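You operate a simulated robot arm through the tools that you are given. There is no shell and no other tool. Be economical: measure what you need, move in short steps, check, and stop when the job is done.

You are at the controls of a simulated robot arm. One attempt, no reset.

JOB
Start the boiler: pump water up to the green band, then switch on; open the steam valve at green pressure.
Fine: shut the feed valve after pumping.

The check looks at the end state, three seconds after you hand in, the way a careful person would. Anything else that was tipped, shoved, dropped, spilled or broken makes it a failure.

ROBOT AND FRAMES
A 7-joint arm with a two-finger parallel gripper, fixed in place. Base frame: the origin is at the foot of the arm, x ahead of it, y to its left, z up. Readings come in cm, degrees, newtons and seconds.
With the tool pointing down near the work surface it reaches from about 10 to 64 cm from the base axis. Its first joint turns from -166.0 to 166.0 degrees. Payload 1.57 kg.
The tool frame sits at the grasp point between the pads (the TCP): z along the fingers, y along the line on which they close. The tips reach 3 cm beyond it. Largest opening 11 cm; finger width 2.4, thickness 1.2; the body of the gripper, 4.8 by 11.2 cm, starts 7.8 cm behind the TCP.
Orientation is that of the tool frame in the base frame, as [roll, pitch, yaw] about the fixed x, y, z axes, in that order (R = Rz(yaw) Ry(pitch) Rx(roll)). With the fingers straight down and closing along the base's y, the tool's x points along the base's -x, its y along +y and its z along -z.

CONTROLS
- The arm moves only by the tool apply_moves. Its argument "increments" is text: rows parted by semicolons, each of 7 numbers parted by spaces: the shift along the base's x, y, z in units of 40 mm (1.0 is 40 mm), then the turn, a rotation vector about the base's x, y, z in units of 8 degrees (1.0 is 8 degrees), then the finger opening in cm, from 0 to 11. In form: dx dy dz wx wy wz grip; .... A call has 1 to 20 rows; each row shifts and turns the commanded pose from where the row before left it. A call with a number of a shift or a turn outside -1 to 1 is refused whole. Each row takes 0.2 s and may step no farther than 5 cm and 8.6 degrees from the row before; otherwise, or with a gripper value out of range, the whole call is refused. A pose out of reach is approached as far as the arm can. The call stops where the force on the tool passes 90 N (or 10 N more than at its start, if that is more) or the arm is blocked; 0.2 s more then pass. The fingers move at their own pace (about 4.5 cm/s each) and stop on an object; they squeeze with about 22 N. The grip force told is the motor's: it shows also when the fingers shut on nothing. Time passes only in rows, and 0.2 s behind the last, so rows that do not move let the fingers close. The reply holds the time, the measured pose of the TCP, the force on the tool along the base axes, the opening and the grip force, in the units named above and with some noise.
- Cameras (640 x 400 px; columns grow to the right, rows downward): "scene" is fixed at [21.52, -50.19, 117.54]; the picture's right is [0.43, -0.90, 0.00], its down [-0.31, -0.15, -0.94] and it looks along [0.84, 0.41, -0.35] (base axes); focal length 214 px, centre (320, 200). "wrist" rides on the gripper at [7, 1.6, -14.1] in the tool frame; the picture's right is [-0.23, 0.97, 0.00], its down [-0.86, -0.20, -0.48] and it looks along [-0.47, -0.11, 0.88] (tool axes); focal length 222 px, centre (320, 200). There is no depth. A picture from a camera that has moved, and an enlarged one, comes with that camera's place and axes in the base frame and with its lens. The place of the scene camera against the robot may be out by one fixed shift of up to 1.2 cm in any direction.
- capture(camera): a new picture of that camera. It takes no simulated time.
- lift_body(by): slides the trunk up (or, below 0, down) by that many cm; the arm rides with it, the base frame stays. It gives what a move gives, with no picture.
- close_up(camera, box): a new picture of the part [left, top, right, bottom] of that camera's present view, enlarged. It takes no simulated time.
- close_job(): hands the job in; it is judged then, once.

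Work in short steps. Places have to be worked out from the pictures, the camera data and where the tool is seen: move nearer, look again, correct. Check each grasp and each placing, and mend what went wrong. You have 120 turns and 84 pictures in all, those below and enlarged ones among them. Open the gripper and draw the arm clear of the work before you hand the job in, unless the task says otherwise; then end with one line.

The tools are called after "Emit:" as name(argument=value, ...) on one line, values as JSON. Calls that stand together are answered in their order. apply_moves: Moves the arm, as the interface text tells. Its arguments: {"type":"object","properties":{"increments":{"type":"string"}},"required":["increments"]} The other tools are called the same way: lift_body (by) slides the trunk up or down; capture (camera) takes a picture; close_up (camera, box) takes an enlarged picture of a part of a camera's view; close_job () hands the job in.

At the start:

```text
time_s: 0.0
tool_pos: [36.41, -31.59, 129.73]
tool_rot: [180.0, 0.0, 180.0]
contact_force: [-1.0, -0.1, 0.5]
gripper_width: 10.99
grip_force: 0.0
trunk travel left (down, up): [-50.0, 9.0]
```

scene: 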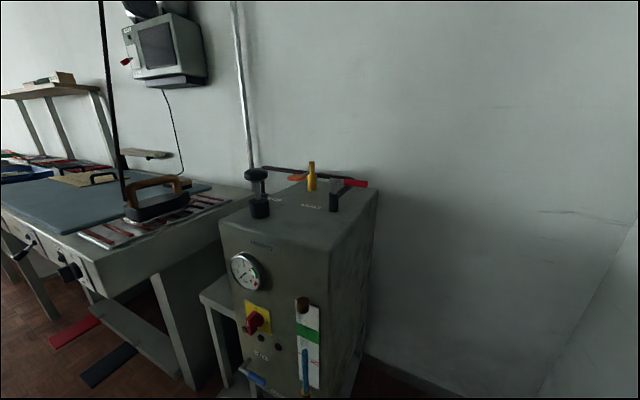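
wrist: 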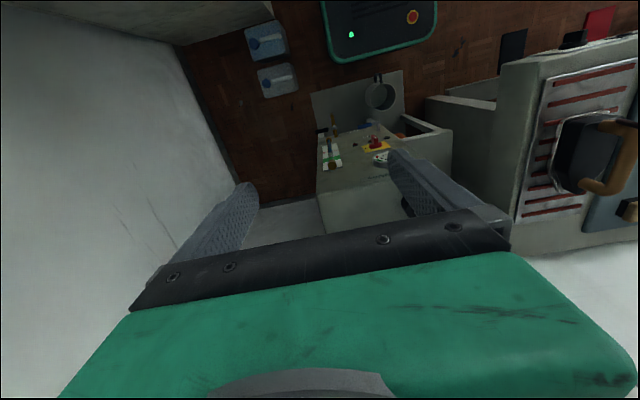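

The scene shows a boiler cabinet with a gauge, a red switch, a sight glass, and valves on top. I'll enlarge the view to identify the controls.

Emit:
close_up(camera="scene", box=[210, 150, 390, 262])

Emit:
close_up(camera="scene", box=[200, 240, 400, 400])

Emit:
close_up(camera="wrist", box=[290, 70, 460, 200])

```text
3.56 times, centred on (300, 206) of scene
camera zoom: at [21.52, -50.19, 117.54], right [0.43, -0.9, 0.0], down [-0.31, -0.15, -0.94], along [0.84, 0.41, -0.35], focal length 763 px, centre (391, 179)
```

zoom: 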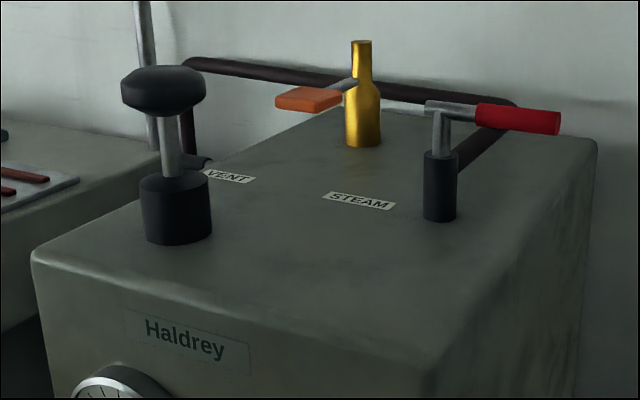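

```text
2.50 times, centred on (300, 320) of scene
camera zoom: at [21.52, -50.19, 117.54], right [0.43, -0.9, 0.0], down [-0.31, -0.15, -0.94], along [0.84, 0.41, -0.35], focal length 536 px, centre (370, -100)
```

zoom: 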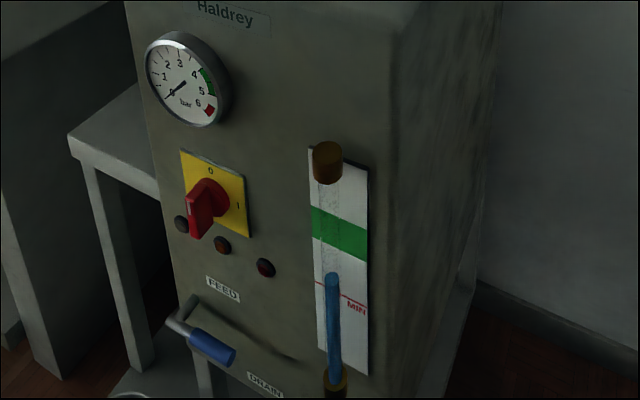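

```text
3.08 times, centred on (375, 135) of wrist
camera zoom: at [29.39, -29.92, 143.66], right [0.23, 0.97, 0.0], down [0.86, -0.2, 0.48], along [0.47, -0.11, -0.88], focal length 684 px, centre (151, 400)
```

zoom: 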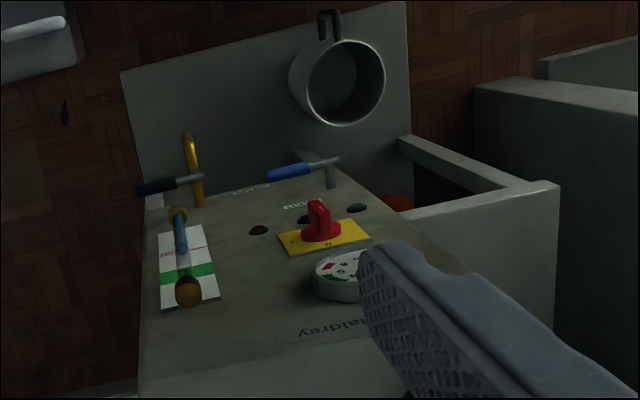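

The panel has a gauge, a 0/1 switch, a sight glass, a FEED lever (blue) and a DRAIN lever. The top has the pump knob, a VENT lever (orange) and a STEAM lever (red). I'll shift the hand sideways at this safe height to get a second view for triangulation.

Emit:
apply_moves(increments="-1 1 0 0 0 0 11; -1 1 0 0 0 0 11; -1 1 0 0 0 0 11; -0.5 0 0 0 0 0 11")

Emit:
capture(camera="wrist")

Emit:
capture(camera="scene")

```text
refused: row 1 steps farther than a row can; nothing moved
```

```text
78 pictures are left
camera wrist: at [29.39, -29.92, 143.66], right [0.23, 0.97, 0.0], down [0.86, -0.2, 0.48], along [0.47, -0.11, -0.88], focal length 222 px, centre (320, 200)
```

wrist: 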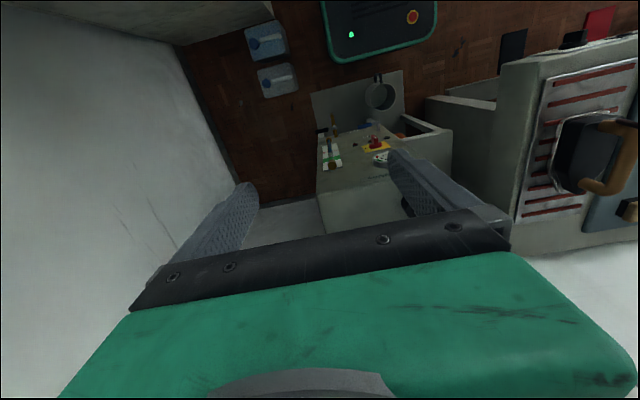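

```text
77 pictures are left
```

scene: 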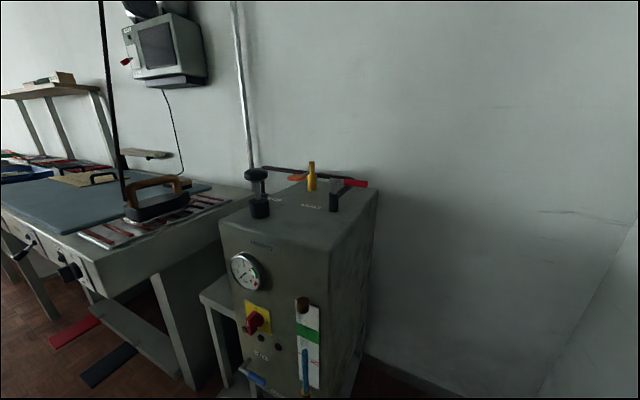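

A diagonal row was too long, so I'll redo the move in shorter steps.

Emit:
apply_moves(increments="-0.8 0.8 0 0 0 0 11; -0.8 0.8 0 0 0 0 11; -0.8 0.8 0 0 0 0 11; -0.8 0.8 0 0 0 0 11")

Emit:
close_up(camera="wrist", box=[160, 0, 480, 200])

```text
time_s: 1.0
tool_pos: [23.63, -18.63, 129.51]
tool_rot: [-180.0, 0.0, -179.9]
contact_force: [0.0, 0.3, 0.3]
gripper_width: 11.03
grip_force: 0.1
trunk travel left (down, up): [-50.0, 9.0]
```

```text
2.00 times, centred on (320, 100) of wrist
camera zoom: at [16.55, -16.9, 143.59], right [0.23, 0.97, 0.0], down [0.86, -0.2, 0.48], along [0.47, -0.11, -0.88], focal length 444 px, centre (320, 400)
```

zoom: 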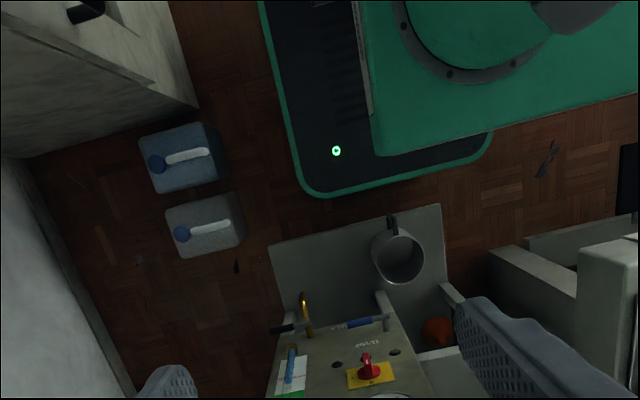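

The switch triangulates to about (52, -17, 70), so the front panel is near x≈53. I'll yaw the hand 180° so the wrist camera will sit above the fingers once they point forward.

Emit:
apply_moves(increments="0 0 0 0 0 1 11; 0 0 0 0 0 1 11; 0 0 0 0 0 1 11; 0 0 0 0 0 1 11; 0 0 0 0 0 1 11; 0 0 0 0 0 1 11; 0 0 0 0 0 1 11; 0 0 0 0 0 1 11; 0 0 0 0 0 1 11; 0 0 0 0 0 1 11; 0 0 0 0 0 1 11; 0 0 0 0 0 0.25 11")

Emit:
capture(camera="wrist")

```text
time_s: 3.6
tool_pos: [23.63, -18.71, 129.64]
tool_rot: [180.0, 0.0, -89.9]
contact_force: [0.1, 0.1, 0.0]
gripper_width: 11.0
grip_force: 0.0
trunk travel left (down, up): [-50.0, 9.0]
```

```text
75 pictures are left
camera wrist: at [21.94, -25.71, 143.63], right [-0.97, 0.22, 0.0], down [0.2, 0.86, 0.48], along [0.11, 0.47, -0.88], focal length 222 px, centre (320, 200)
```

wrist: 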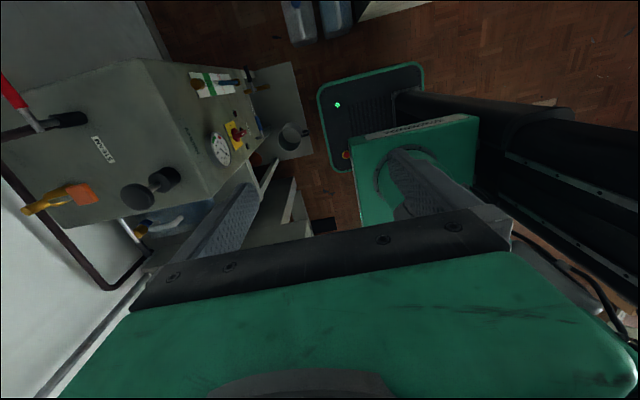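

The yaw is working and the boiler top is visible, so I'll finish the half turn.

Emit:
apply_moves(increments="0 0 0 0 0 1 11; 0 0 0 0 0 1 11; 0 0 0 0 0 1 11; 0 0 0 0 0 1 11; 0 0 0 0 0 1 11; 0 0 0 0 0 1 11; 0 0 0 0 0 1 11; 0 0 0 0 0 1 11; 0 0 0 0 0 1 11; 0 0 0 0 0 1 11; 0 0 0 0 0 1 11; 0 0 0 0 0 0.25 11")

Emit:
capture(camera="wrist")

```text
time_s: 6.2
tool_pos: [26.53, -17.19, 125.03]
tool_rot: [176.7, -0.4, -30.0]
contact_force: [0.4, 0.7, 0.6]
gripper_width: 11.0
grip_force: 0.0
out of reach, approached as far as the arm can: row 5, 6, 7, 8, 9, 10, 11
trunk travel left (down, up): [-50.0, 9.0]
```

```text
74 pictures are left
camera wrist: at [32.06, -21.42, 139.18], right [-0.68, -0.73, 0.06], down [-0.63, 0.63, 0.46], along [-0.37, 0.28, -0.89], focal length 222 px, centre (320, 200)
```

wrist: 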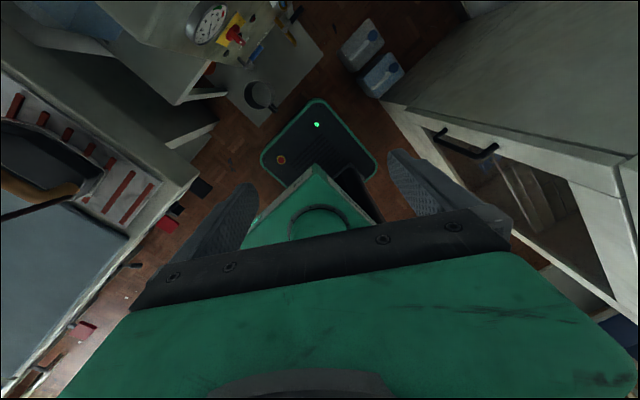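

A joint limit stopped the turn in this direction, so I'll rotate back and try the other way around.

Emit:
apply_moves(increments="0 0 0 0 0 -1 11; 0 0 0 0 0 -1 11; 0 0 0 0 0 -1 11; 0 0 0 0 0 -1 11; 0 0 0 0 0 -1 11; 0 0 0 0 0 -1 11; 0 0 0 0 0 -1 11; 0 0 0 0 0 -1 11; 0 0 0 0 0 -1 11; 0 0 0 0 0 -1 11; 0 0 0 0 0 -1 11; 0 0 0 0 0 -1 11; 0 0 0 0 0 -1 11; 0 0 0 0 0 -1 11; 0 0 0 0 0 -1 11; 0 0 0 0 0 -1 11; 0 0 0 0 0 -1 11; 0 0 0 0 0 -1 11; 0 0 0 0 0 -1 11; 0 0 0 0 0 -1 11")

Emit:
apply_moves(increments="0 0 0 0 0 -1 11; 0 0 0 0 0 -1 11; 0 0 0 0 0 -1 11; 0 0 0 0 0 -1 11; 0 0 0 0 0 -1 11; 0 0 0 0 0 -1 11; 0 0 0 0 0 -1 11; 0 0 0 0 0 -1 11; 0 0 0 0 0 -1 11; 0 0 0 0 0 -1 11; 0 0 0 0 0 -1 11; 0 0 0 0 0 -1 11; 0 0 0 0 0 -1 11; 0 0 0 0 0 -1 11; 0 0 0 0 0 -1 11; 0 0 0 0 0 -1 11; 0 0 0 0 0 -1 11; 0 0 0 0 0 -1 11; 0 0 0 0 0 -1 11; 0 0 0 0 0 -1 11")

```text
time_s: 10.4
tool_pos: [26.48, -17.21, 125.25]
tool_rot: [176.9, -0.3, 169.9]
contact_force: [0.6, -0.1, 0.7]
gripper_width: 11.02
grip_force: 0.0
trunk travel left (down, up): [-50.0, 9.0]
```

```text
time_s: 14.6
tool_pos: [26.47, -17.13, 125.11]
tool_rot: [177.0, -0.3, 9.9]
contact_force: [-0.4, 0.4, 0.0]
gripper_width: 10.99
grip_force: 0.1
trunk travel left (down, up): [-50.0, 9.0]
```

That direction works, and yaw is now about 10°. I'll straighten it and tilt the fingers forward.

Emit:
apply_moves(increments="0 0 0 0 0 -0.9 11; 0 0 0 0.37 0 -0.34 11; 0.3 0 0 0 -1 0 11; 0.3 0 0 0 -1 0 11; 0.3 0 0 0 -1 0 11; 0.3 0 0 0 -1 0 11; 0.3 0 0 0 -1 0 11; 0.3 0 0 0 -1 0 11; 0 0 0 0 -1 0 11; 0 0 0 0 -1 0 11; 0 0 0 0 -1 0 11; 0 0 0 0 -1 0 11; 0 0 0 0 -1 0 11; 0 0 0 0 -0.25 0 11")

Emit:
capture(camera="wrist")

```text
time_s: 16.2
tool_pos: [35.5, -15.87, 120.15]
tool_rot: [-173.3, -25.8, 3.3]
contact_force: [0.0, -0.1, -0.6]
gripper_width: 11.0
grip_force: 0.1
out of reach, approached as far as the arm can: row 4, 7
trunk travel left (down, up): [-50.0, 9.0]
stopped in row 7: the arm was blocked; the commanded pose is now the measured one
```

```text
73 pictures are left
camera wrist: at [35.73, -19.15, 135.46], right [-0.1, -0.97, -0.2], down [-0.99, 0.09, 0.08], along [-0.06, 0.21, -0.98], focal length 222 px, centre (320, 200)
```

wrist: 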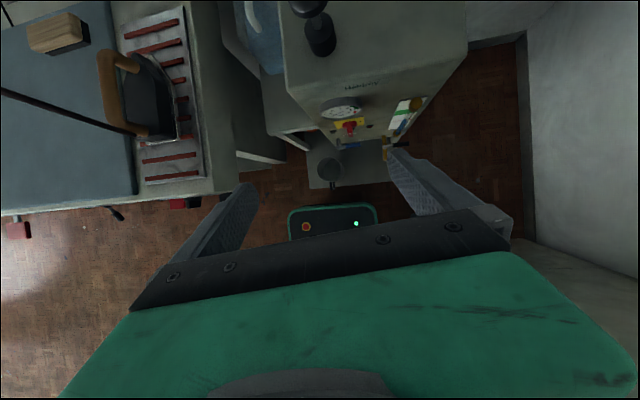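

The wrist runs into a limit because the hand hangs low relative to the shoulder. I'll lower the trunk, then raise the hand relative to it and tilt again.

Emit:
lift_body(by=-35)

Emit:
apply_moves(increments="0 0 1 0 0 0 11; 0 0 1 0 0 0 11; 0 0 1 0 0 0 11; 0 0 1 -0.8 0 -0.4 11; 0 0 1 0 -0.5 0 11; 0 0 0 0 -1 0 11; 0 0 0 0 -1 0 11; 0 0 0 0 -1 0 11; 0 0 0 0 -1 0 11; 0 0 0 0 -1 0 11; 0 0 0 0 -1 0 11; 0 0 0 0 -1 0 11; 0 0 0 0 -0.5 0 11")

Emit:
capture(camera="scene")

```text
time_s: 19.6
tool_pos: [36.83, -16.23, 82.44]
tool_rot: [-170.3, -20.8, 2.3]
contact_force: [-0.4, 0.3, 0.3]
gripper_width: 11.0
grip_force: 0.0
trunk travel left (down, up): [-15.0, 44.0]
```

```text
time_s: 22.4
tool_pos: [36.18, -14.37, 105.66]
tool_rot: [177.3, -52.2, 5.5]
contact_force: [0.3, -0.2, 0.2]
gripper_width: 10.98
grip_force: 0.1
out of reach, approached as far as the arm can: row 8, 9, 10, 11, 12, 13
trunk travel left (down, up): [-15.0, 44.0]
```

```text
72 pictures are left
```

scene: 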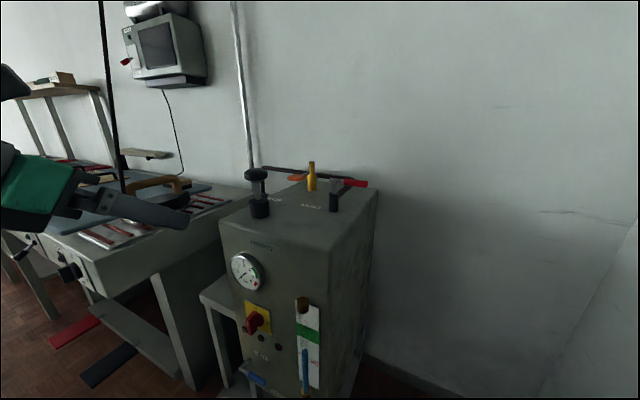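

The tilt reached about -52°. I'll drop the trunk to its lowest and raise the arm relative to it to gain more tilt.

Emit:
lift_body(by=-15)

Emit:
apply_moves(increments="0 0 1 0 0 -0.3 11; 0 0 1 0 0 -0.3 11; 0 0 0.5 0 -1 0 11; 0 0 0 0 -1 0 11; 0 0 0 0 -1 0 11; 0 0 0 0 -1 0 11; 0 0 0 0 -0.75 0 11")

Emit:
capture(camera="wrist")

```text
time_s: 24.2
tool_pos: [36.2, -14.35, 90.57]
tool_rot: [177.3, -52.2, 5.5]
contact_force: [0.1, 0.6, 0.4]
gripper_width: 11.0
grip_force: 0.0
trunk travel left (down, up): [0.0, 59.0]
```

```text
time_s: 25.8
tool_pos: [35.55, -14.7, 100.82]
tool_rot: [176.9, -60.3, 0.2]
contact_force: [-0.2, 0.4, 0.1]
gripper_width: 11.02
grip_force: 0.1
out of reach, approached as far as the arm can: row 4, 5, 6, 7
trunk travel left (down, up): [0.0, 59.0]
```

```text
71 pictures are left
camera wrist: at [26.6, -15.63, 113.88], right [-0.15, -0.97, -0.17], down [-0.83, 0.22, -0.51], along [0.54, 0.06, -0.84], focal length 222 px, centre (320, 200)
```

wrist: 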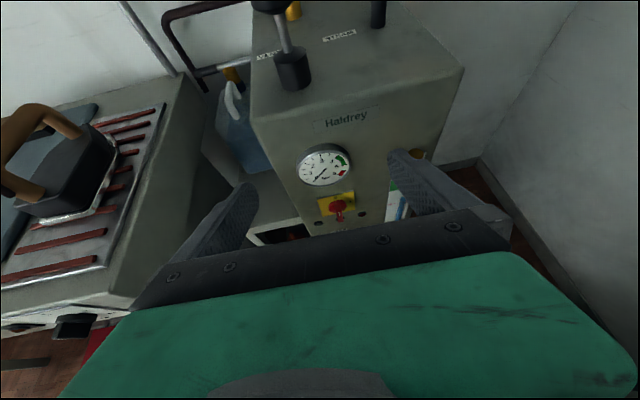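

Useful view: the boiler front is at x≈54, the top at z≈95, y runs from -36 to -7, and the pump is near (60,-13.5). I'll look closely at the labels and lever states.

Emit:
close_up(camera="wrist", box=[230, 0, 470, 150])

Emit:
apply_moves(increments="0 -0.5 -1 0 0 0 6; 0 -0.5 -1 0 0 0 3; 0 0 -1 0 0 0 0; 0 0 -1 0 0 0 0; 0 0 -1 0 0 0 0; 0 0 0 0 0 0 0")

Emit:
capture(camera="wrist")

```text
2.67 times, centred on (350, 75) of wrist
camera zoom: at [26.6, -15.63, 113.88], right [-0.15, -0.97, -0.17], down [-0.83, 0.22, -0.51], along [0.54, 0.06, -0.84], focal length 592 px, centre (240, 533)
```

zoom: 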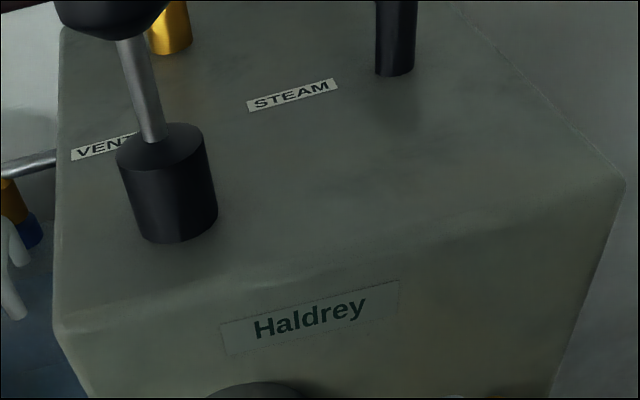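

```text
time_s: 26.8
tool_pos: [37.87, -14.02, 85.68]
tool_rot: [-172.7, -47.8, -4.7]
contact_force: [0.9, 0.5, 0.8]
gripper_width: 2.14
grip_force: 0.2
out of reach, approached as far as the arm can: row 1, 2, 3, 4, 5
trunk travel left (down, up): [0.0, 59.0]
stopped in row 5: the arm was blocked; the commanded pose is now the measured one
```

```text
69 pictures are left
camera wrist: at [32.03, -17.02, 100.01], right [-0.14, -0.96, -0.25], down [-0.93, 0.22, -0.3], along [0.34, 0.19, -0.92], focal length 222 px, centre (320, 200)
```

wrist: 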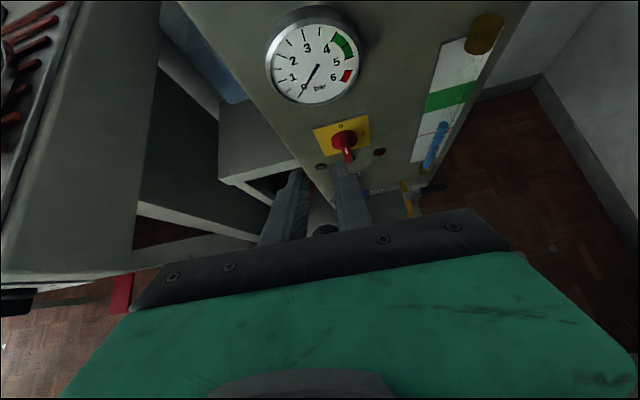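

The gauge reads 0 and the switch points up at 0. I'll reduce the tilt to stay off the limit and go lower to see FEED and DRAIN.

Emit:
apply_moves(increments="0 0 0 0 1 0 0; 0 -0.5 -0.5 -0.7 0.8 0.3 0; 0 -0.5 -0.5 0 0 0 0; 0 0 -0.8 0 0 0 0; 0 0 -0.8 0 0 0 0")

Emit:
capture(camera="wrist")

```text
refused: row 2 steps farther than a row can; nothing moved
```

```text
68 pictures are left
camera wrist: at [32.03, -17.02, 100.01], right [-0.14, -0.96, -0.25], down [-0.93, 0.22, -0.3], along [0.34, 0.19, -0.92], focal length 222 px, centre (320, 200)
```

wrist: 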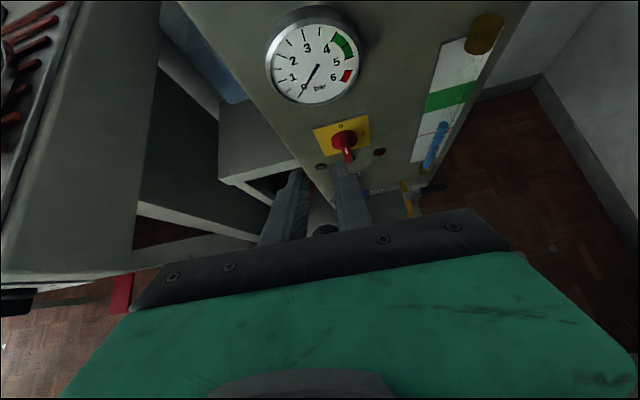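

One row turned too far, so I'll split that rotation.

Emit:
apply_moves(increments="0 0 0 0 1 0 0; 0 -0.5 -0.5 -0.7 0.5 0.3 0; 0 -0.5 -0.5 0 0.3 0 0; 0 0 -0.8 0 0 0 0; 0 0 -0.8 0 0 0 0")

Emit:
capture(camera="wrist")

```text
time_s: 28.0
tool_pos: [38.27, -18.21, 75.12]
tool_rot: [-179.1, -31.7, 2.6]
contact_force: [0.5, 0.3, -0.2]
gripper_width: 0.0
grip_force: 21.0
out of reach, approached as far as the arm can: row 5
trunk travel left (down, up): [0.0, 59.0]
```

```text
67 pictures are left
camera wrist: at [36.71, -20.22, 90.59], right [-0.14, -0.98, -0.13], down [-0.99, 0.15, -0.04], along [0.06, 0.12, -0.99], focal length 222 px, centre (320, 200)
```

wrist: 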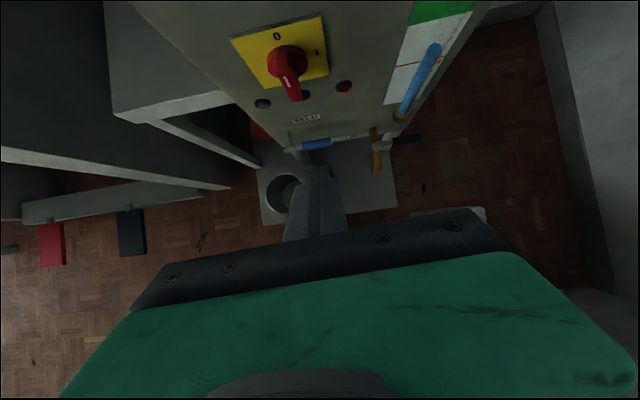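

I can see the FEED lever near (51, -11…-18, 45) and the drain tap to its right. I'll enlarge to read the details.

Emit:
close_up(camera="wrist", box=[230, 0, 470, 200])

Emit:
close_up(camera="scene", box=[220, 340, 340, 400])

```text
2.00 times, centred on (350, 100) of wrist
camera zoom: at [36.71, -20.22, 90.59], right [-0.14, -0.98, -0.13], down [-0.99, 0.15, -0.04], along [0.06, 0.12, -0.99], focal length 444 px, centre (260, 400)
```

zoom: 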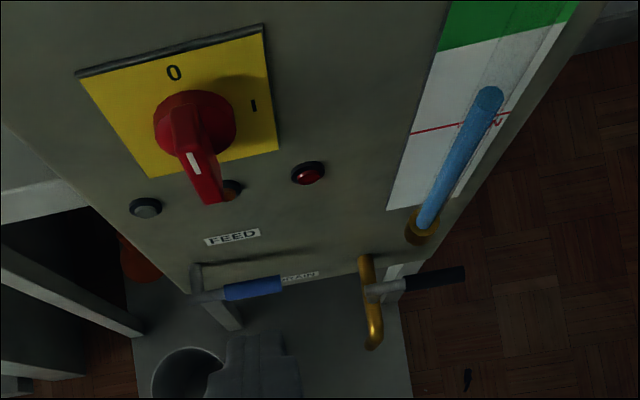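

```text
5.33 times, centred on (280, 370) of scene
camera zoom: at [21.52, -50.19, 117.54], right [0.43, -0.9, 0.0], down [-0.31, -0.15, -0.94], along [0.84, 0.41, -0.35], focal length 1144 px, centre (533, -707)
```

zoom: 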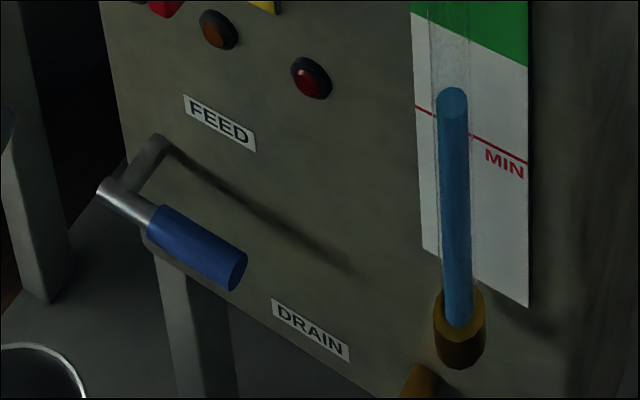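

All levers are horizontal. I'll try the pump first and see whether the level responds. I'll raise the trunk and point the fingers straight down again.

Emit:
lift_body(by=48)

Emit:
apply_moves(increments="0 0 0 0 1 0 0; 0 0 0 0 1 0 0; 0 0 0 0 1 0 0; 0 0 0 -0.1 0.95 -0.3 0; 1 0.2 0 0 0 0 8; 1 0.2 0 0 0 0 8")

Emit:
capture(camera="wrist")

Emit:
capture(camera="scene")

```text
refused: 48 is not a number from -40 to 40
```

```text
time_s: 29.4
tool_pos: [44.7, -16.71, 76.63]
tool_rot: [179.8, -2.8, -0.1]
contact_force: [-0.5, 0.2, 0.9]
gripper_width: 4.97
grip_force: 0.0
trunk travel left (down, up): [0.0, 59.0]
```

```text
64 pictures are left
camera wrist: at [50.93, -18.1, 90.93], right [-0.23, -0.97, -0.01], down [-0.88, 0.2, 0.44], along [-0.42, 0.11, -0.9], focal length 222 px, centre (320, 200)
```

wrist: 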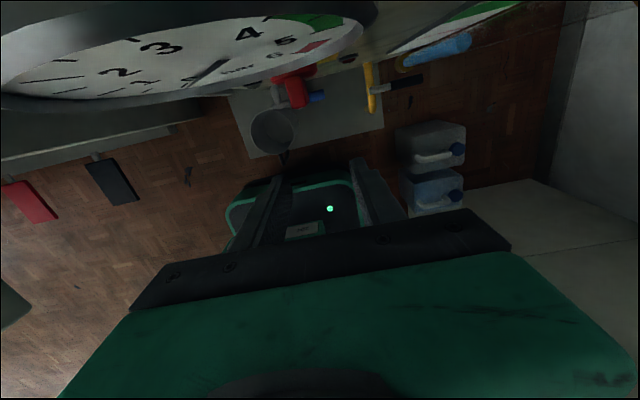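

```text
63 pictures are left
```

scene: 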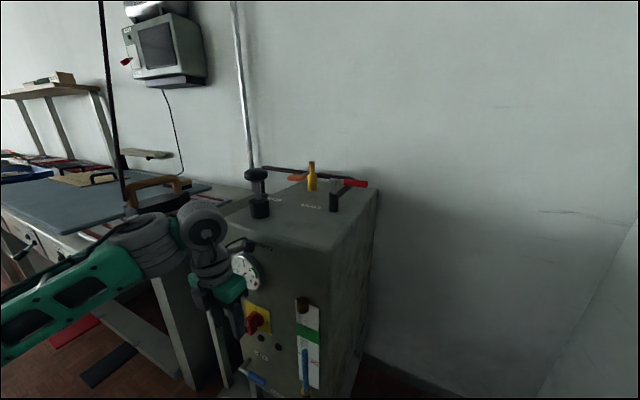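

The lift was refused, so the hand moved at the low height. The force reading shows no contact, but the camera is close to the gauge. I'll back straight out first.

Emit:
apply_moves(increments="-1 0 0 0 0 0 8; -1 0 0 0 0 0 8; -0.7 0 0 0 0 0 8")

```text
time_s: 30.2
tool_pos: [34.02, -16.76, 76.75]
tool_rot: [179.7, -2.6, -0.1]
contact_force: [0.9, -0.8, -0.8]
gripper_width: 7.99
grip_force: 0.0
trunk travel left (down, up): [0.0, 59.0]
```

The hand is clear, so I'll raise the trunk.

Emit:
lift_body(by=40)

```text
time_s: 34.0
tool_pos: [34.02, -16.8, 116.73]
tool_rot: [179.7, -2.7, -0.1]
contact_force: [0.2, -0.2, -0.5]
gripper_width: 7.99
grip_force: 0.2
trunk travel left (down, up): [-40.0, 19.0]
```

At z≈117 I'll move above the pump area and look.

Emit:
apply_moves(increments="0 0 1 0 0.3 0 8; 1 0.1 0.3 0 0 0 8; 1 0.1 0 0 0 0 8; 1 0.2 0 0 0 0 8; 1 0.2 0 0 0 0 8")

Emit:
capture(camera="wrist")

Emit:
capture(camera="scene")

```text
time_s: 35.2
tool_pos: [50.04, -14.48, 121.86]
tool_rot: [179.9, -0.2, -0.1]
contact_force: [1.0, 0.2, -0.3]
gripper_width: 8.01
grip_force: 0.0
trunk travel left (down, up): [-40.0, 19.0]
```

```text
62 pictures are left
camera wrist: at [56.91, -16.13, 135.94], right [-0.23, -0.97, 0.0], down [-0.86, 0.2, 0.47], along [-0.46, 0.11, -0.88], focal length 222 px, centre (320, 200)
```

wrist: 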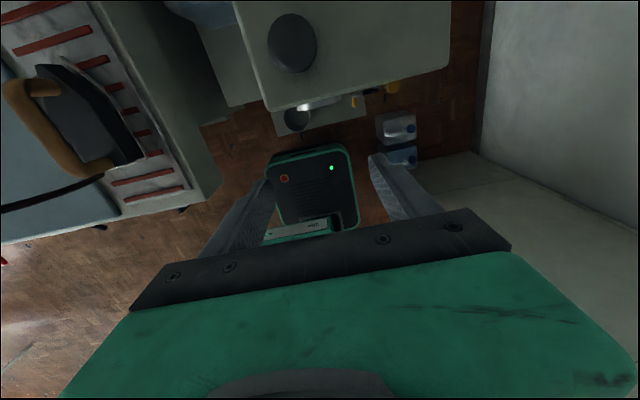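

```text
61 pictures are left
```

scene: 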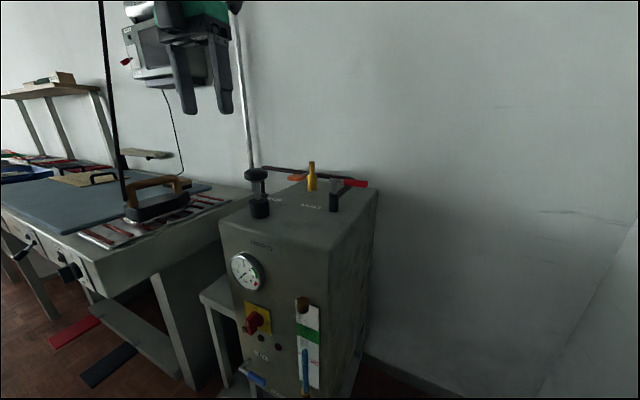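

The knob triangulates to about (61.4, -13.9, ~106) with a diameter of about 5.5 cm. I'll go above it.

Emit:
apply_moves(increments="1 0.07 0 0 0 0 8; 1 0.07 0 0 0 0 8; 0.8 0 -0.5 0 0 0 8; 0 0 0 0 0 0 8")

Emit:
capture(camera="wrist")

Emit:
close_up(camera="scene", box=[210, 80, 390, 230])

```text
time_s: 36.2
tool_pos: [58.15, -13.22, 117.3]
tool_rot: [179.7, -0.3, -0.2]
contact_force: [-0.4, 0.7, 0.0]
gripper_width: 8.0
grip_force: 0.1
out of reach, approached as far as the arm can: row 1, 2, 3
trunk travel left (down, up): [-40.0, 19.0]
```

```text
60 pictures are left
camera wrist: at [64.97, -14.9, 131.31], right [-0.23, -0.97, 0.0], down [-0.86, 0.2, 0.47], along [-0.46, 0.11, -0.88], focal length 222 px, centre (320, 200)
```

wrist: 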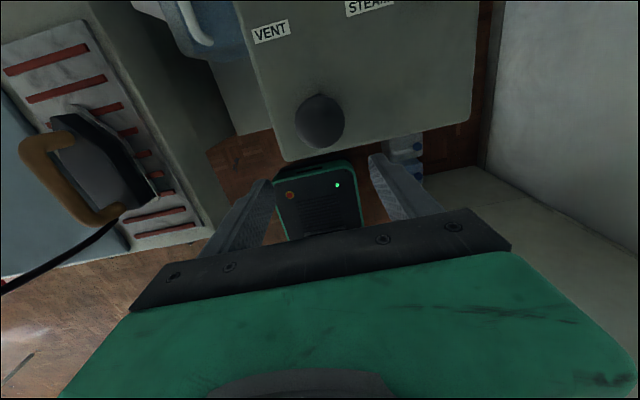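

```text
2.67 times, centred on (300, 155) of scene
camera zoom: at [21.52, -50.19, 117.54], right [0.43, -0.9, 0.0], down [-0.31, -0.15, -0.94], along [0.84, 0.41, -0.35], focal length 572 px, centre (373, 320)
```

zoom: 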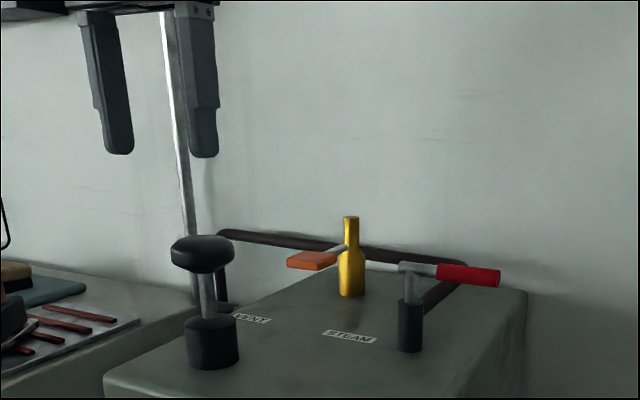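

The reach is short because the shoulder is too low. The knob is confirmed at (61.2, -14). I'll raise the trunk fully and then come down.

Emit:
lift_body(by=19)

Emit:
apply_moves(increments="0 -0.15 -1 0 0 0 8; 0 0 -1 0 0 0 8; 0 0 -1 0 0 0 8; 0.4 0 -0.8 0 0 0 8; 0.4 0 0 0 0 0 8; 0 0 0 0 0 0 8")

Emit:
capture(camera="wrist")

```text
time_s: 38.3
tool_pos: [58.07, -13.43, 136.2]
tool_rot: [179.8, -0.3, -0.1]
contact_force: [-1.3, -0.1, -0.2]
gripper_width: 8.02
grip_force: 0.0
trunk travel left (down, up): [-59.0, 0.0]
```

```text
time_s: 39.7
tool_pos: [61.17, -14.0, 121.08]
tool_rot: [179.8, -0.3, -0.1]
contact_force: [0.1, -0.6, -0.6]
gripper_width: 8.01
grip_force: 0.1
trunk travel left (down, up): [-59.0, 0.0]
```

```text
58 pictures are left
camera wrist: at [68.08, -15.55, 135.16], right [-0.23, -0.97, 0.0], down [-0.86, 0.2, 0.47], along [-0.46, 0.11, -0.88], focal length 222 px, centre (320, 200)
```

wrist: 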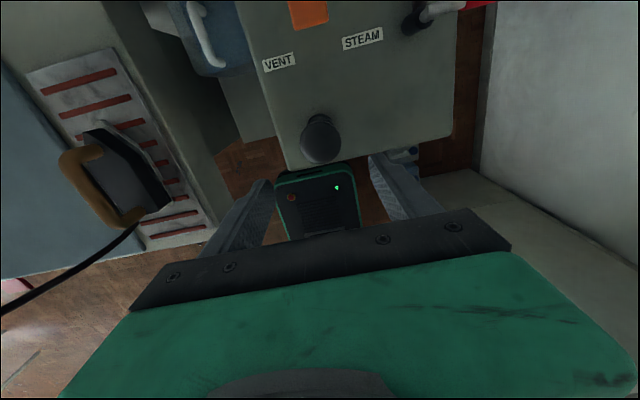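

Aligned over the knob at about (61.6, -14). I'll descend most of the way and check.

Emit:
apply_moves(increments="0.1 0 -1 0 0 0 8; 0 0 -1 0 0 0 8; 0 0 -1 0 0 0 8; 0 0 0 0 0 0 8")

Emit:
close_up(camera="scene", box=[210, 80, 390, 230])

Emit:
capture(camera="wrist")

```text
time_s: 40.7
tool_pos: [61.64, -14.0, 109.16]
tool_rot: [179.9, -0.3, -0.1]
contact_force: [-0.2, -0.5, -0.7]
gripper_width: 8.03
grip_force: 0.1
trunk travel left (down, up): [-59.0, 0.0]
```

```text
2.67 times, centred on (300, 155) of scene
camera zoom: at [21.52, -50.19, 117.54], right [0.43, -0.9, 0.0], down [-0.31, -0.15, -0.94], along [0.84, 0.41, -0.35], focal length 572 px, centre (373, 320)
```

zoom: 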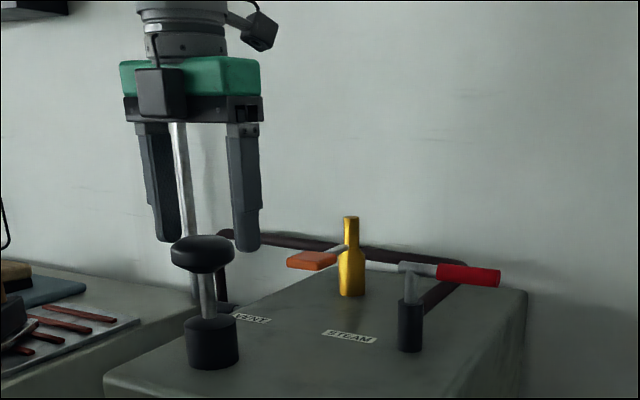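

```text
56 pictures are left
camera wrist: at [68.5, -15.68, 123.11], right [-0.23, -0.97, 0.0], down [-0.86, 0.2, 0.47], along [-0.46, 0.11, -0.88], focal length 222 px, centre (320, 200)
```

wrist: 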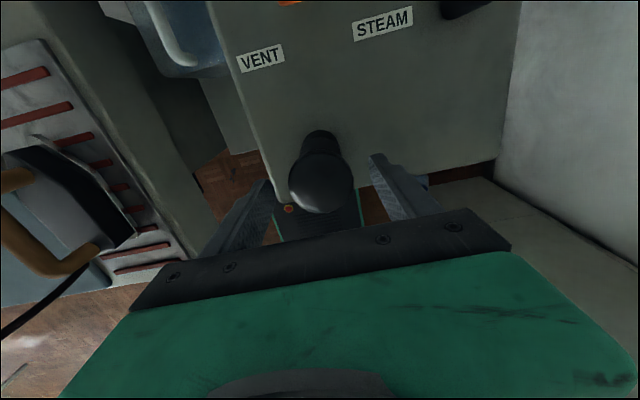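

Well aligned. I'll go down to z≈106 and close on the knob.

Emit:
apply_moves(increments="0 0 -0.8 0 0 0 8; 0 0 0 0 0 0 5; 0 0 0 0 0 0 4.5; 0 0 0 0 0 0 4.5; 0 0 0 0 0 0 4.5")

Emit:
close_up(camera="scene", box=[210, 80, 390, 230])

```text
time_s: 41.9
tool_pos: [61.7, -14.03, 105.82]
tool_rot: [179.8, -0.1, 0.0]
contact_force: [-1.0, 1.4, 0.8]
gripper_width: 5.5
grip_force: 36.0
trunk travel left (down, up): [-59.0, 0.0]
```

```text
2.67 times, centred on (300, 155) of scene
camera zoom: at [21.52, -50.19, 117.54], right [0.43, -0.9, 0.0], down [-0.31, -0.15, -0.94], along [0.84, 0.41, -0.35], focal length 572 px, centre (373, 320)
```

zoom: 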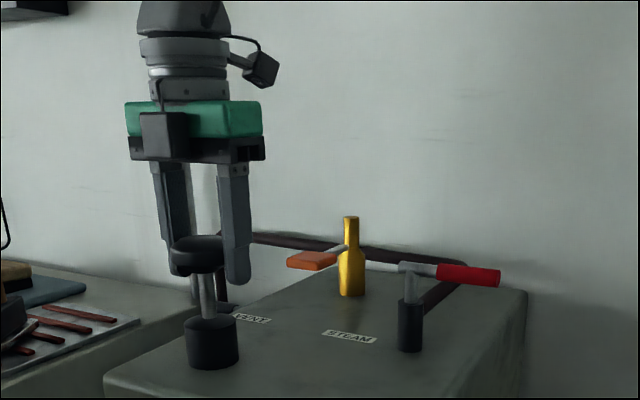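

The knob is gripped at 5.5 cm. I'll press down slowly and watch the force.

Emit:
apply_moves(increments="0 0 -0.25 0 0 0 4.5; 0 0 -0.25 0 0 0 4.5; 0 0 0 0 0 0 4.5")

Emit:
close_up(camera="scene", box=[210, 150, 390, 400])

```text
time_s: 42.7
tool_pos: [61.77, -13.92, 103.86]
tool_rot: [179.8, -0.4, -0.1]
contact_force: [3.1, -0.4, 7.7]
gripper_width: 5.51
grip_force: 45.0
trunk travel left (down, up): [-59.0, 0.0]
```

```text
1.60 times, centred on (300, 275) of scene
camera zoom: at [21.52, -50.19, 117.54], right [0.43, -0.9, 0.0], down [-0.31, -0.15, -0.94], along [0.84, 0.41, -0.35], focal length 343 px, centre (352, 80)
```

zoom: 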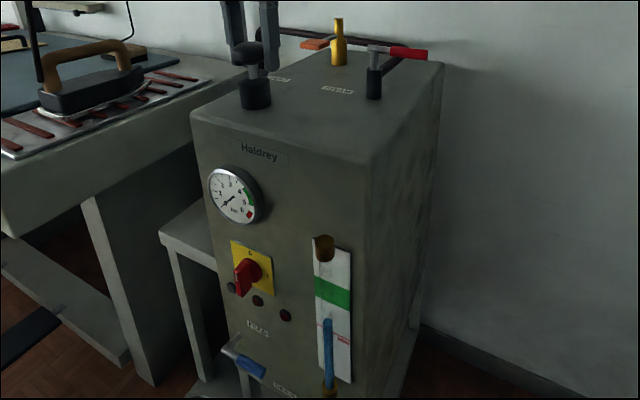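

It moves down against about 8 N. I'll continue to the bottom of the stroke.

Emit:
apply_moves(increments="0 0 -0.25 0 0 0 4.5; 0 0 -0.25 0 0 0 4.5; 0 0 0 0 0 0 4.5")

Emit:
close_up(camera="scene", box=[220, 150, 380, 400])

```text
time_s: 43.5
tool_pos: [61.64, -13.91, 101.95]
tool_rot: [179.9, -0.4, -0.1]
contact_force: [2.8, -2.6, 10.9]
gripper_width: 5.51
grip_force: 44.9
trunk travel left (down, up): [-59.0, 0.0]
```

```text
1.60 times, centred on (300, 275) of scene
camera zoom: at [21.52, -50.19, 117.54], right [0.43, -0.9, 0.0], down [-0.31, -0.15, -0.94], along [0.84, 0.41, -0.35], focal length 343 px, centre (352, 80)
```

zoom: 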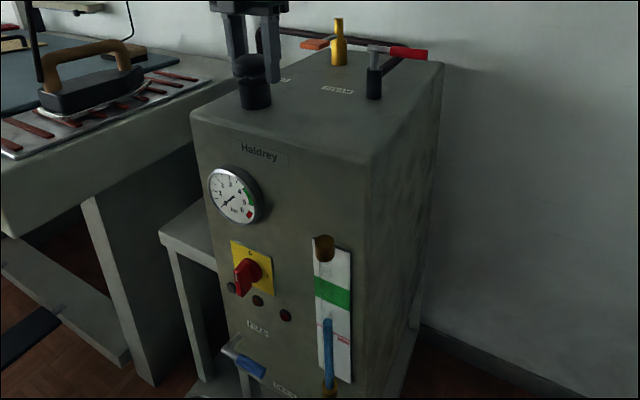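

The stroke is about 4 cm with the level unchanged so far. I'll pull back up and do another full stroke to see whether anything changes.

Emit:
apply_moves(increments="0 0 0.33 0 0 0 4.5; 0 0 0.33 0 0 0 4.5; 0 0 0.33 0 0 0 4.5; 0 0 -0.33 0 0 0 4.5; 0 0 -0.33 0 0 0 4.5; 0 0 -0.33 0 0 0 4.5; 0 0 0.33 0 0 0 4.5; 0 0 0.33 0 0 0 4.5; 0 0 0.33 0 0 0 4.5; 0 0 0 0 0 0 4.5")

Emit:
close_up(camera="scene", box=[220, 150, 380, 400])

```text
time_s: 45.7
tool_pos: [61.69, -13.94, 105.82]
tool_rot: [179.8, -0.2, 0.0]
contact_force: [-1.5, -3.0, 2.7]
gripper_width: 5.5
grip_force: 45.7
trunk travel left (down, up): [-59.0, 0.0]
```

```text
1.60 times, centred on (300, 275) of scene
camera zoom: at [21.52, -50.19, 117.54], right [0.43, -0.9, 0.0], down [-0.31, -0.15, -0.94], along [0.84, 0.41, -0.35], focal length 343 px, centre (352, 80)
```

zoom: 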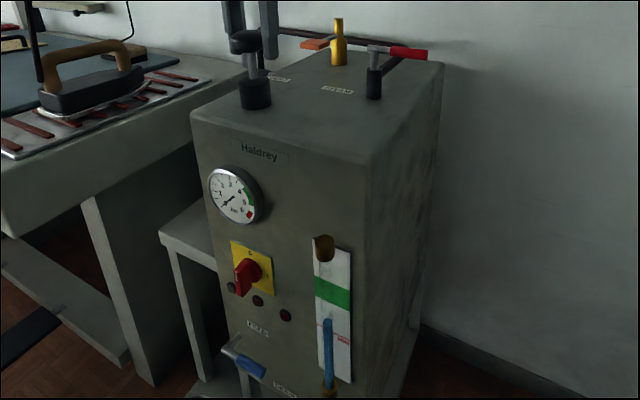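

Nothing changed after two strokes, so FEED is shut when its handle is horizontal and has to be opened first. I'll release the knob and retreat up and back.

Emit:
apply_moves(increments="0 0 0 0 0 0 8; 0 0 0 0 0 0 8; 0 0 1 0 0 0 8; 0 0 1 0 0 0 8; 0 0 1 0 0 0 8; -1 0 0.5 0 0 0 8; -1 0 0 0 0 0 8; -1 0 0 0 0 0 8; -1 0 0 0 0 0 4; -1 0 0 0 0 0 2; -1 0 0 0 0 0 0; -1 0 0 0 0 0 0")

Emit:
close_up(camera="scene", box=[210, 80, 390, 230])

```text
time_s: 48.3
tool_pos: [33.54, -13.91, 119.88]
tool_rot: [179.8, -0.3, -0.1]
contact_force: [-1.4, 0.3, 0.2]
gripper_width: 0.0
grip_force: 2.3
trunk travel left (down, up): [-59.0, 0.0]
```

```text
2.67 times, centred on (300, 155) of scene
camera zoom: at [21.52, -50.19, 117.54], right [0.43, -0.9, 0.0], down [-0.31, -0.15, -0.94], along [0.84, 0.41, -0.35], focal length 572 px, centre (373, 320)
```

zoom: 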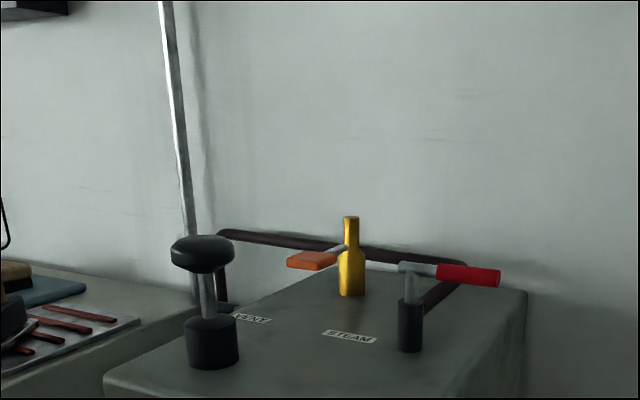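

For front-panel work the camera should be on the robot side of the hand so it clears the panel. I'll yaw back by +180° and then lower the trunk.

Emit:
apply_moves(increments="0 0 0 0 0 1 0; 0 0 0 0 0 1 0; 0 0 0 0 0 1 0; 0 0 0 0 0 1 0; 0 0 0 0 0 1 0; 0 0 0 0 0 1 0; 0 0 0 0 0 1 0; 0 0 0 0 0 1 0; 0 0 0 0 0 1 0; 0 0 0 0 0 1 0; 0 0 0 0 0 1 0; 0 0 0 0 0 1 0; 0 0 0 0 0 1 0; 0 0 0 0 0 1 0; 0 0 0 0 0 1 0; 0 0 0 0 0 1 0; 0 0 0 0 0 1 0; 0 0 0 0 0 1 0; 0 0 0 0 0 1 0; 0 0 0 0 0 1 0")

Emit:
lift_body(by=-40)

Emit:
apply_moves(increments="0 0 0 0 0 1 0; 0 0 0 0 0 1 0; 0 0 0 0 0 0.5 0; 0 0 0 0 -1 0 0; 0 0 0 0 -1 0 0; 0 0 0 0 -1 0 0; 0 0 0 0 -0.75 0 0")

Emit:
capture(camera="wrist")

```text
time_s: 52.5
tool_pos: [33.65, -13.92, 119.97]
tool_rot: [179.8, -0.4, 160.1]
contact_force: [0.5, 0.3, 0.8]
gripper_width: 0.0
grip_force: 21.3
trunk travel left (down, up): [-59.0, 0.0]
```

```text
time_s: 56.4
tool_pos: [33.7, -13.91, 79.88]
tool_rot: [179.8, -0.3, 160.0]
contact_force: [0.1, 0.5, -0.4]
gripper_width: 0.0
grip_force: 21.4
trunk travel left (down, up): [-19.0, 40.0]
```

```text
time_s: 58.0
tool_pos: [33.72, -13.06, 76.85]
tool_rot: [174.2, 26.4, 178.3]
contact_force: [0.0, 0.4, -0.8]
gripper_width: 0.0
grip_force: 20.9
trunk travel left (down, up): [-19.0, 40.0]
```

```text
50 pictures are left
camera wrist: at [21.13, -12.65, 86.33], right [0.19, 0.96, 0.19], down [0.56, -0.26, 0.79], along [0.81, -0.05, -0.59], focal length 222 px, centre (320, 200)
```

wrist: 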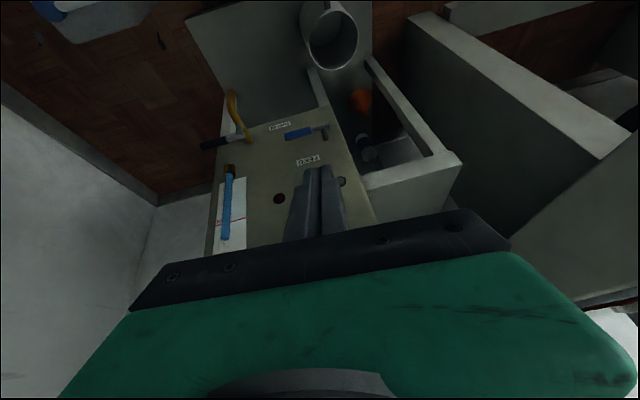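

FEED handle end is about (51, -18, 45) and the pivot about (50.5, -10.7, 47). I'll lower the trunk, straighten the roll, and approach from in front and above.

Emit:
lift_body(by=-17)

Emit:
apply_moves(increments="0 0 0 -0.67 -0.4 -0.08 0; 1 -0.4 0 0 0 0 0; 1 -0.4 0 0 0 0 0; 0.5 0 0 0 0 0 0; 0 0 0 0 0 0 0")

Emit:
capture(camera="wrist")

Emit:
close_up(camera="scene", box=[160, 200, 400, 400])

```text
time_s: 59.9
tool_pos: [33.44, -13.59, 59.85]
tool_rot: [174.3, 26.4, 177.5]
contact_force: [-0.2, -0.1, -0.2]
gripper_width: 0.0
grip_force: 21.0
trunk travel left (down, up): [-2.0, 57.0]
```

```text
time_s: 60.4
tool_pos: [33.76, -14.08, 57.32]
tool_rot: [176.3, 26.0, 176.9]
contact_force: [1.1, 0.2, 0.6]
gripper_width: 0.0
grip_force: 21.4
trunk travel left (down, up): [-2.0, 57.0]
stopped in row 2: the arm was blocked; the commanded pose is now the measured one
```

```text
49 pictures are left
camera wrist: at [21.29, -12.72, 66.81], right [0.23, 0.96, 0.16], down [0.55, -0.26, 0.79], along [0.8, -0.1, -0.59], focal length 222 px, centre (320, 200)
```

wrist: 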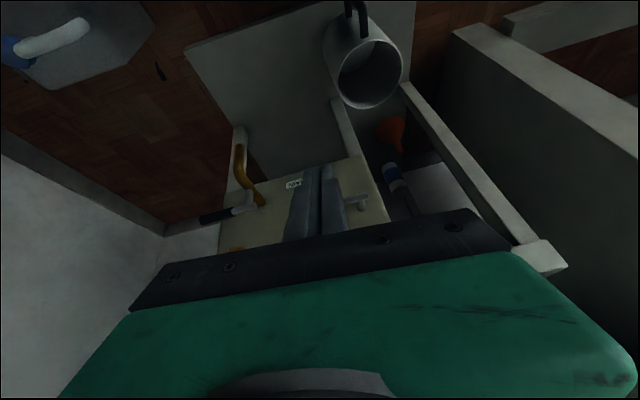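

```text
2.00 times, centred on (280, 300) of scene
camera zoom: at [21.52, -50.19, 117.54], right [0.43, -0.9, 0.0], down [-0.31, -0.15, -0.94], along [0.84, 0.41, -0.35], focal length 429 px, centre (400, 0)
```

zoom: 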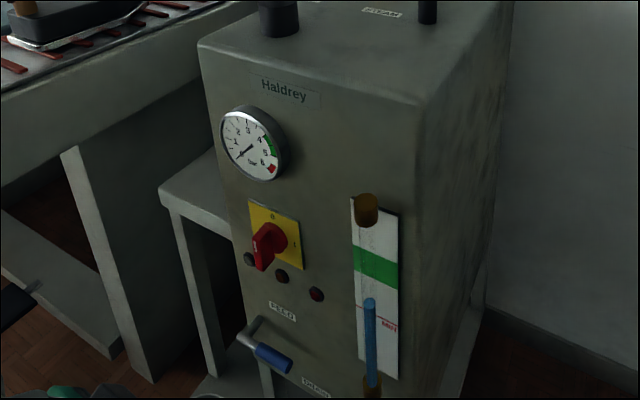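

The wrist is at its tilt limit (no contact force). I'll relax the tilt slightly and go forward.

Emit:
lift_body(by=-2)

Emit:
apply_moves(increments="0 0 0.5 0 0.6 0 0; 0.9 -0.3 0 0 0 0 0; 0.9 -0.4 0 0 0 0 0; 0.8 0 0 0 0 0 0; 0 0 0 0 0 0 0")

Emit:
capture(camera="wrist")

Emit:
close_up(camera="scene", box=[160, 200, 400, 400])

```text
time_s: 61.0
tool_pos: [33.83, -14.13, 55.27]
tool_rot: [176.2, 26.1, 176.8]
contact_force: [0.6, -0.5, -0.1]
gripper_width: 0.02
grip_force: 21.6
trunk travel left (down, up): [0.0, 59.0]
```

```text
time_s: 62.2
tool_pos: [44.11, -16.95, 57.33]
tool_rot: [176.8, 21.4, 177.0]
contact_force: [1.1, 0.3, -0.3]
gripper_width: 0.03
grip_force: 21.1
trunk travel left (down, up): [0.0, 59.0]
```

```text
47 pictures are left
camera wrist: at [32.42, -15.55, 67.82], right [0.24, 0.96, 0.14], down [0.61, -0.26, 0.75], along [0.75, -0.1, -0.65], focal length 222 px, centre (320, 200)
```

wrist: 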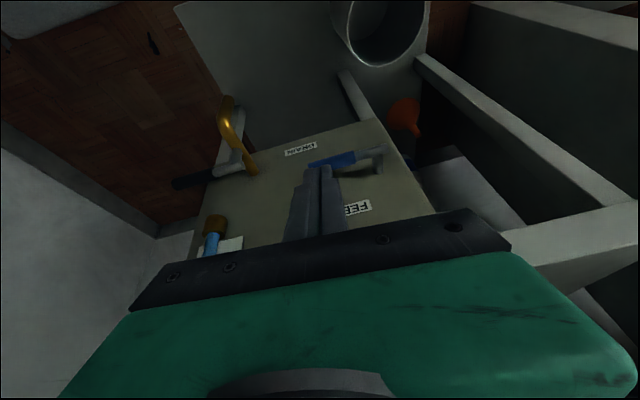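

```text
2.00 times, centred on (280, 300) of scene
camera zoom: at [21.52, -50.19, 117.54], right [0.43, -0.9, 0.0], down [-0.31, -0.15, -0.94], along [0.84, 0.41, -0.35], focal length 429 px, centre (400, 0)
```

zoom: 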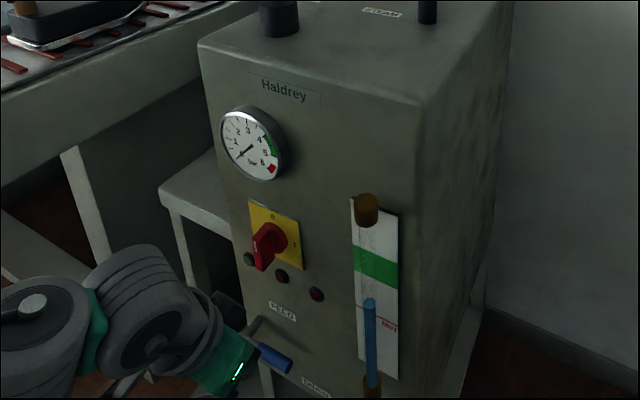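

The handle end is at about (50.8, -18.5, 45.7). I'll bring the closed fingertips just above the handle near its end.

Emit:
apply_moves(increments="0.5 0 -0.4 0 0 0 0; 0.45 0 -0.4 0 0 0 0; 0.4 0 -0.35 0 0 0 0; 0 0 0 0 0 0 0")

Emit:
capture(camera="wrist")

Emit:
close_up(camera="scene", box=[200, 280, 360, 400])

```text
time_s: 63.2
tool_pos: [49.5, -16.97, 52.59]
tool_rot: [176.6, 21.3, 177.0]
contact_force: [-0.3, 0.0, 0.4]
gripper_width: 0.0
grip_force: 21.5
trunk travel left (down, up): [0.0, 59.0]
```

```text
45 pictures are left
camera wrist: at [37.87, -15.54, 63.24], right [0.24, 0.96, 0.14], down [0.61, -0.26, 0.75], along [0.75, -0.1, -0.65], focal length 222 px, centre (320, 200)
```

wrist: 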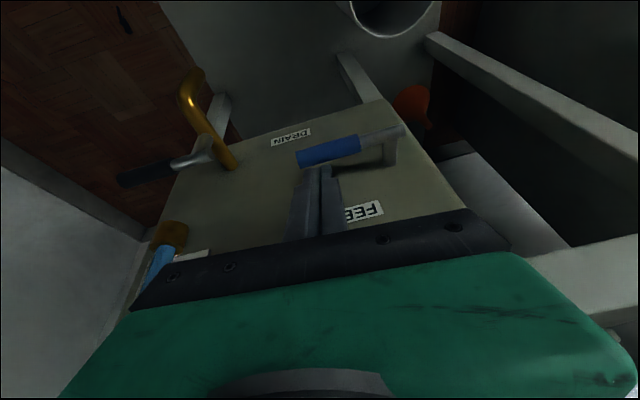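

```text
3.33 times, centred on (280, 340) of scene
camera zoom: at [21.52, -50.19, 117.54], right [0.43, -0.9, 0.0], down [-0.31, -0.15, -0.94], along [0.84, 0.41, -0.35], focal length 715 px, centre (453, -267)
```

zoom: 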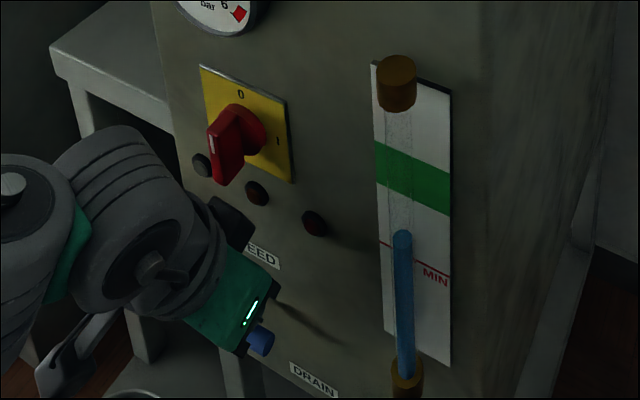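

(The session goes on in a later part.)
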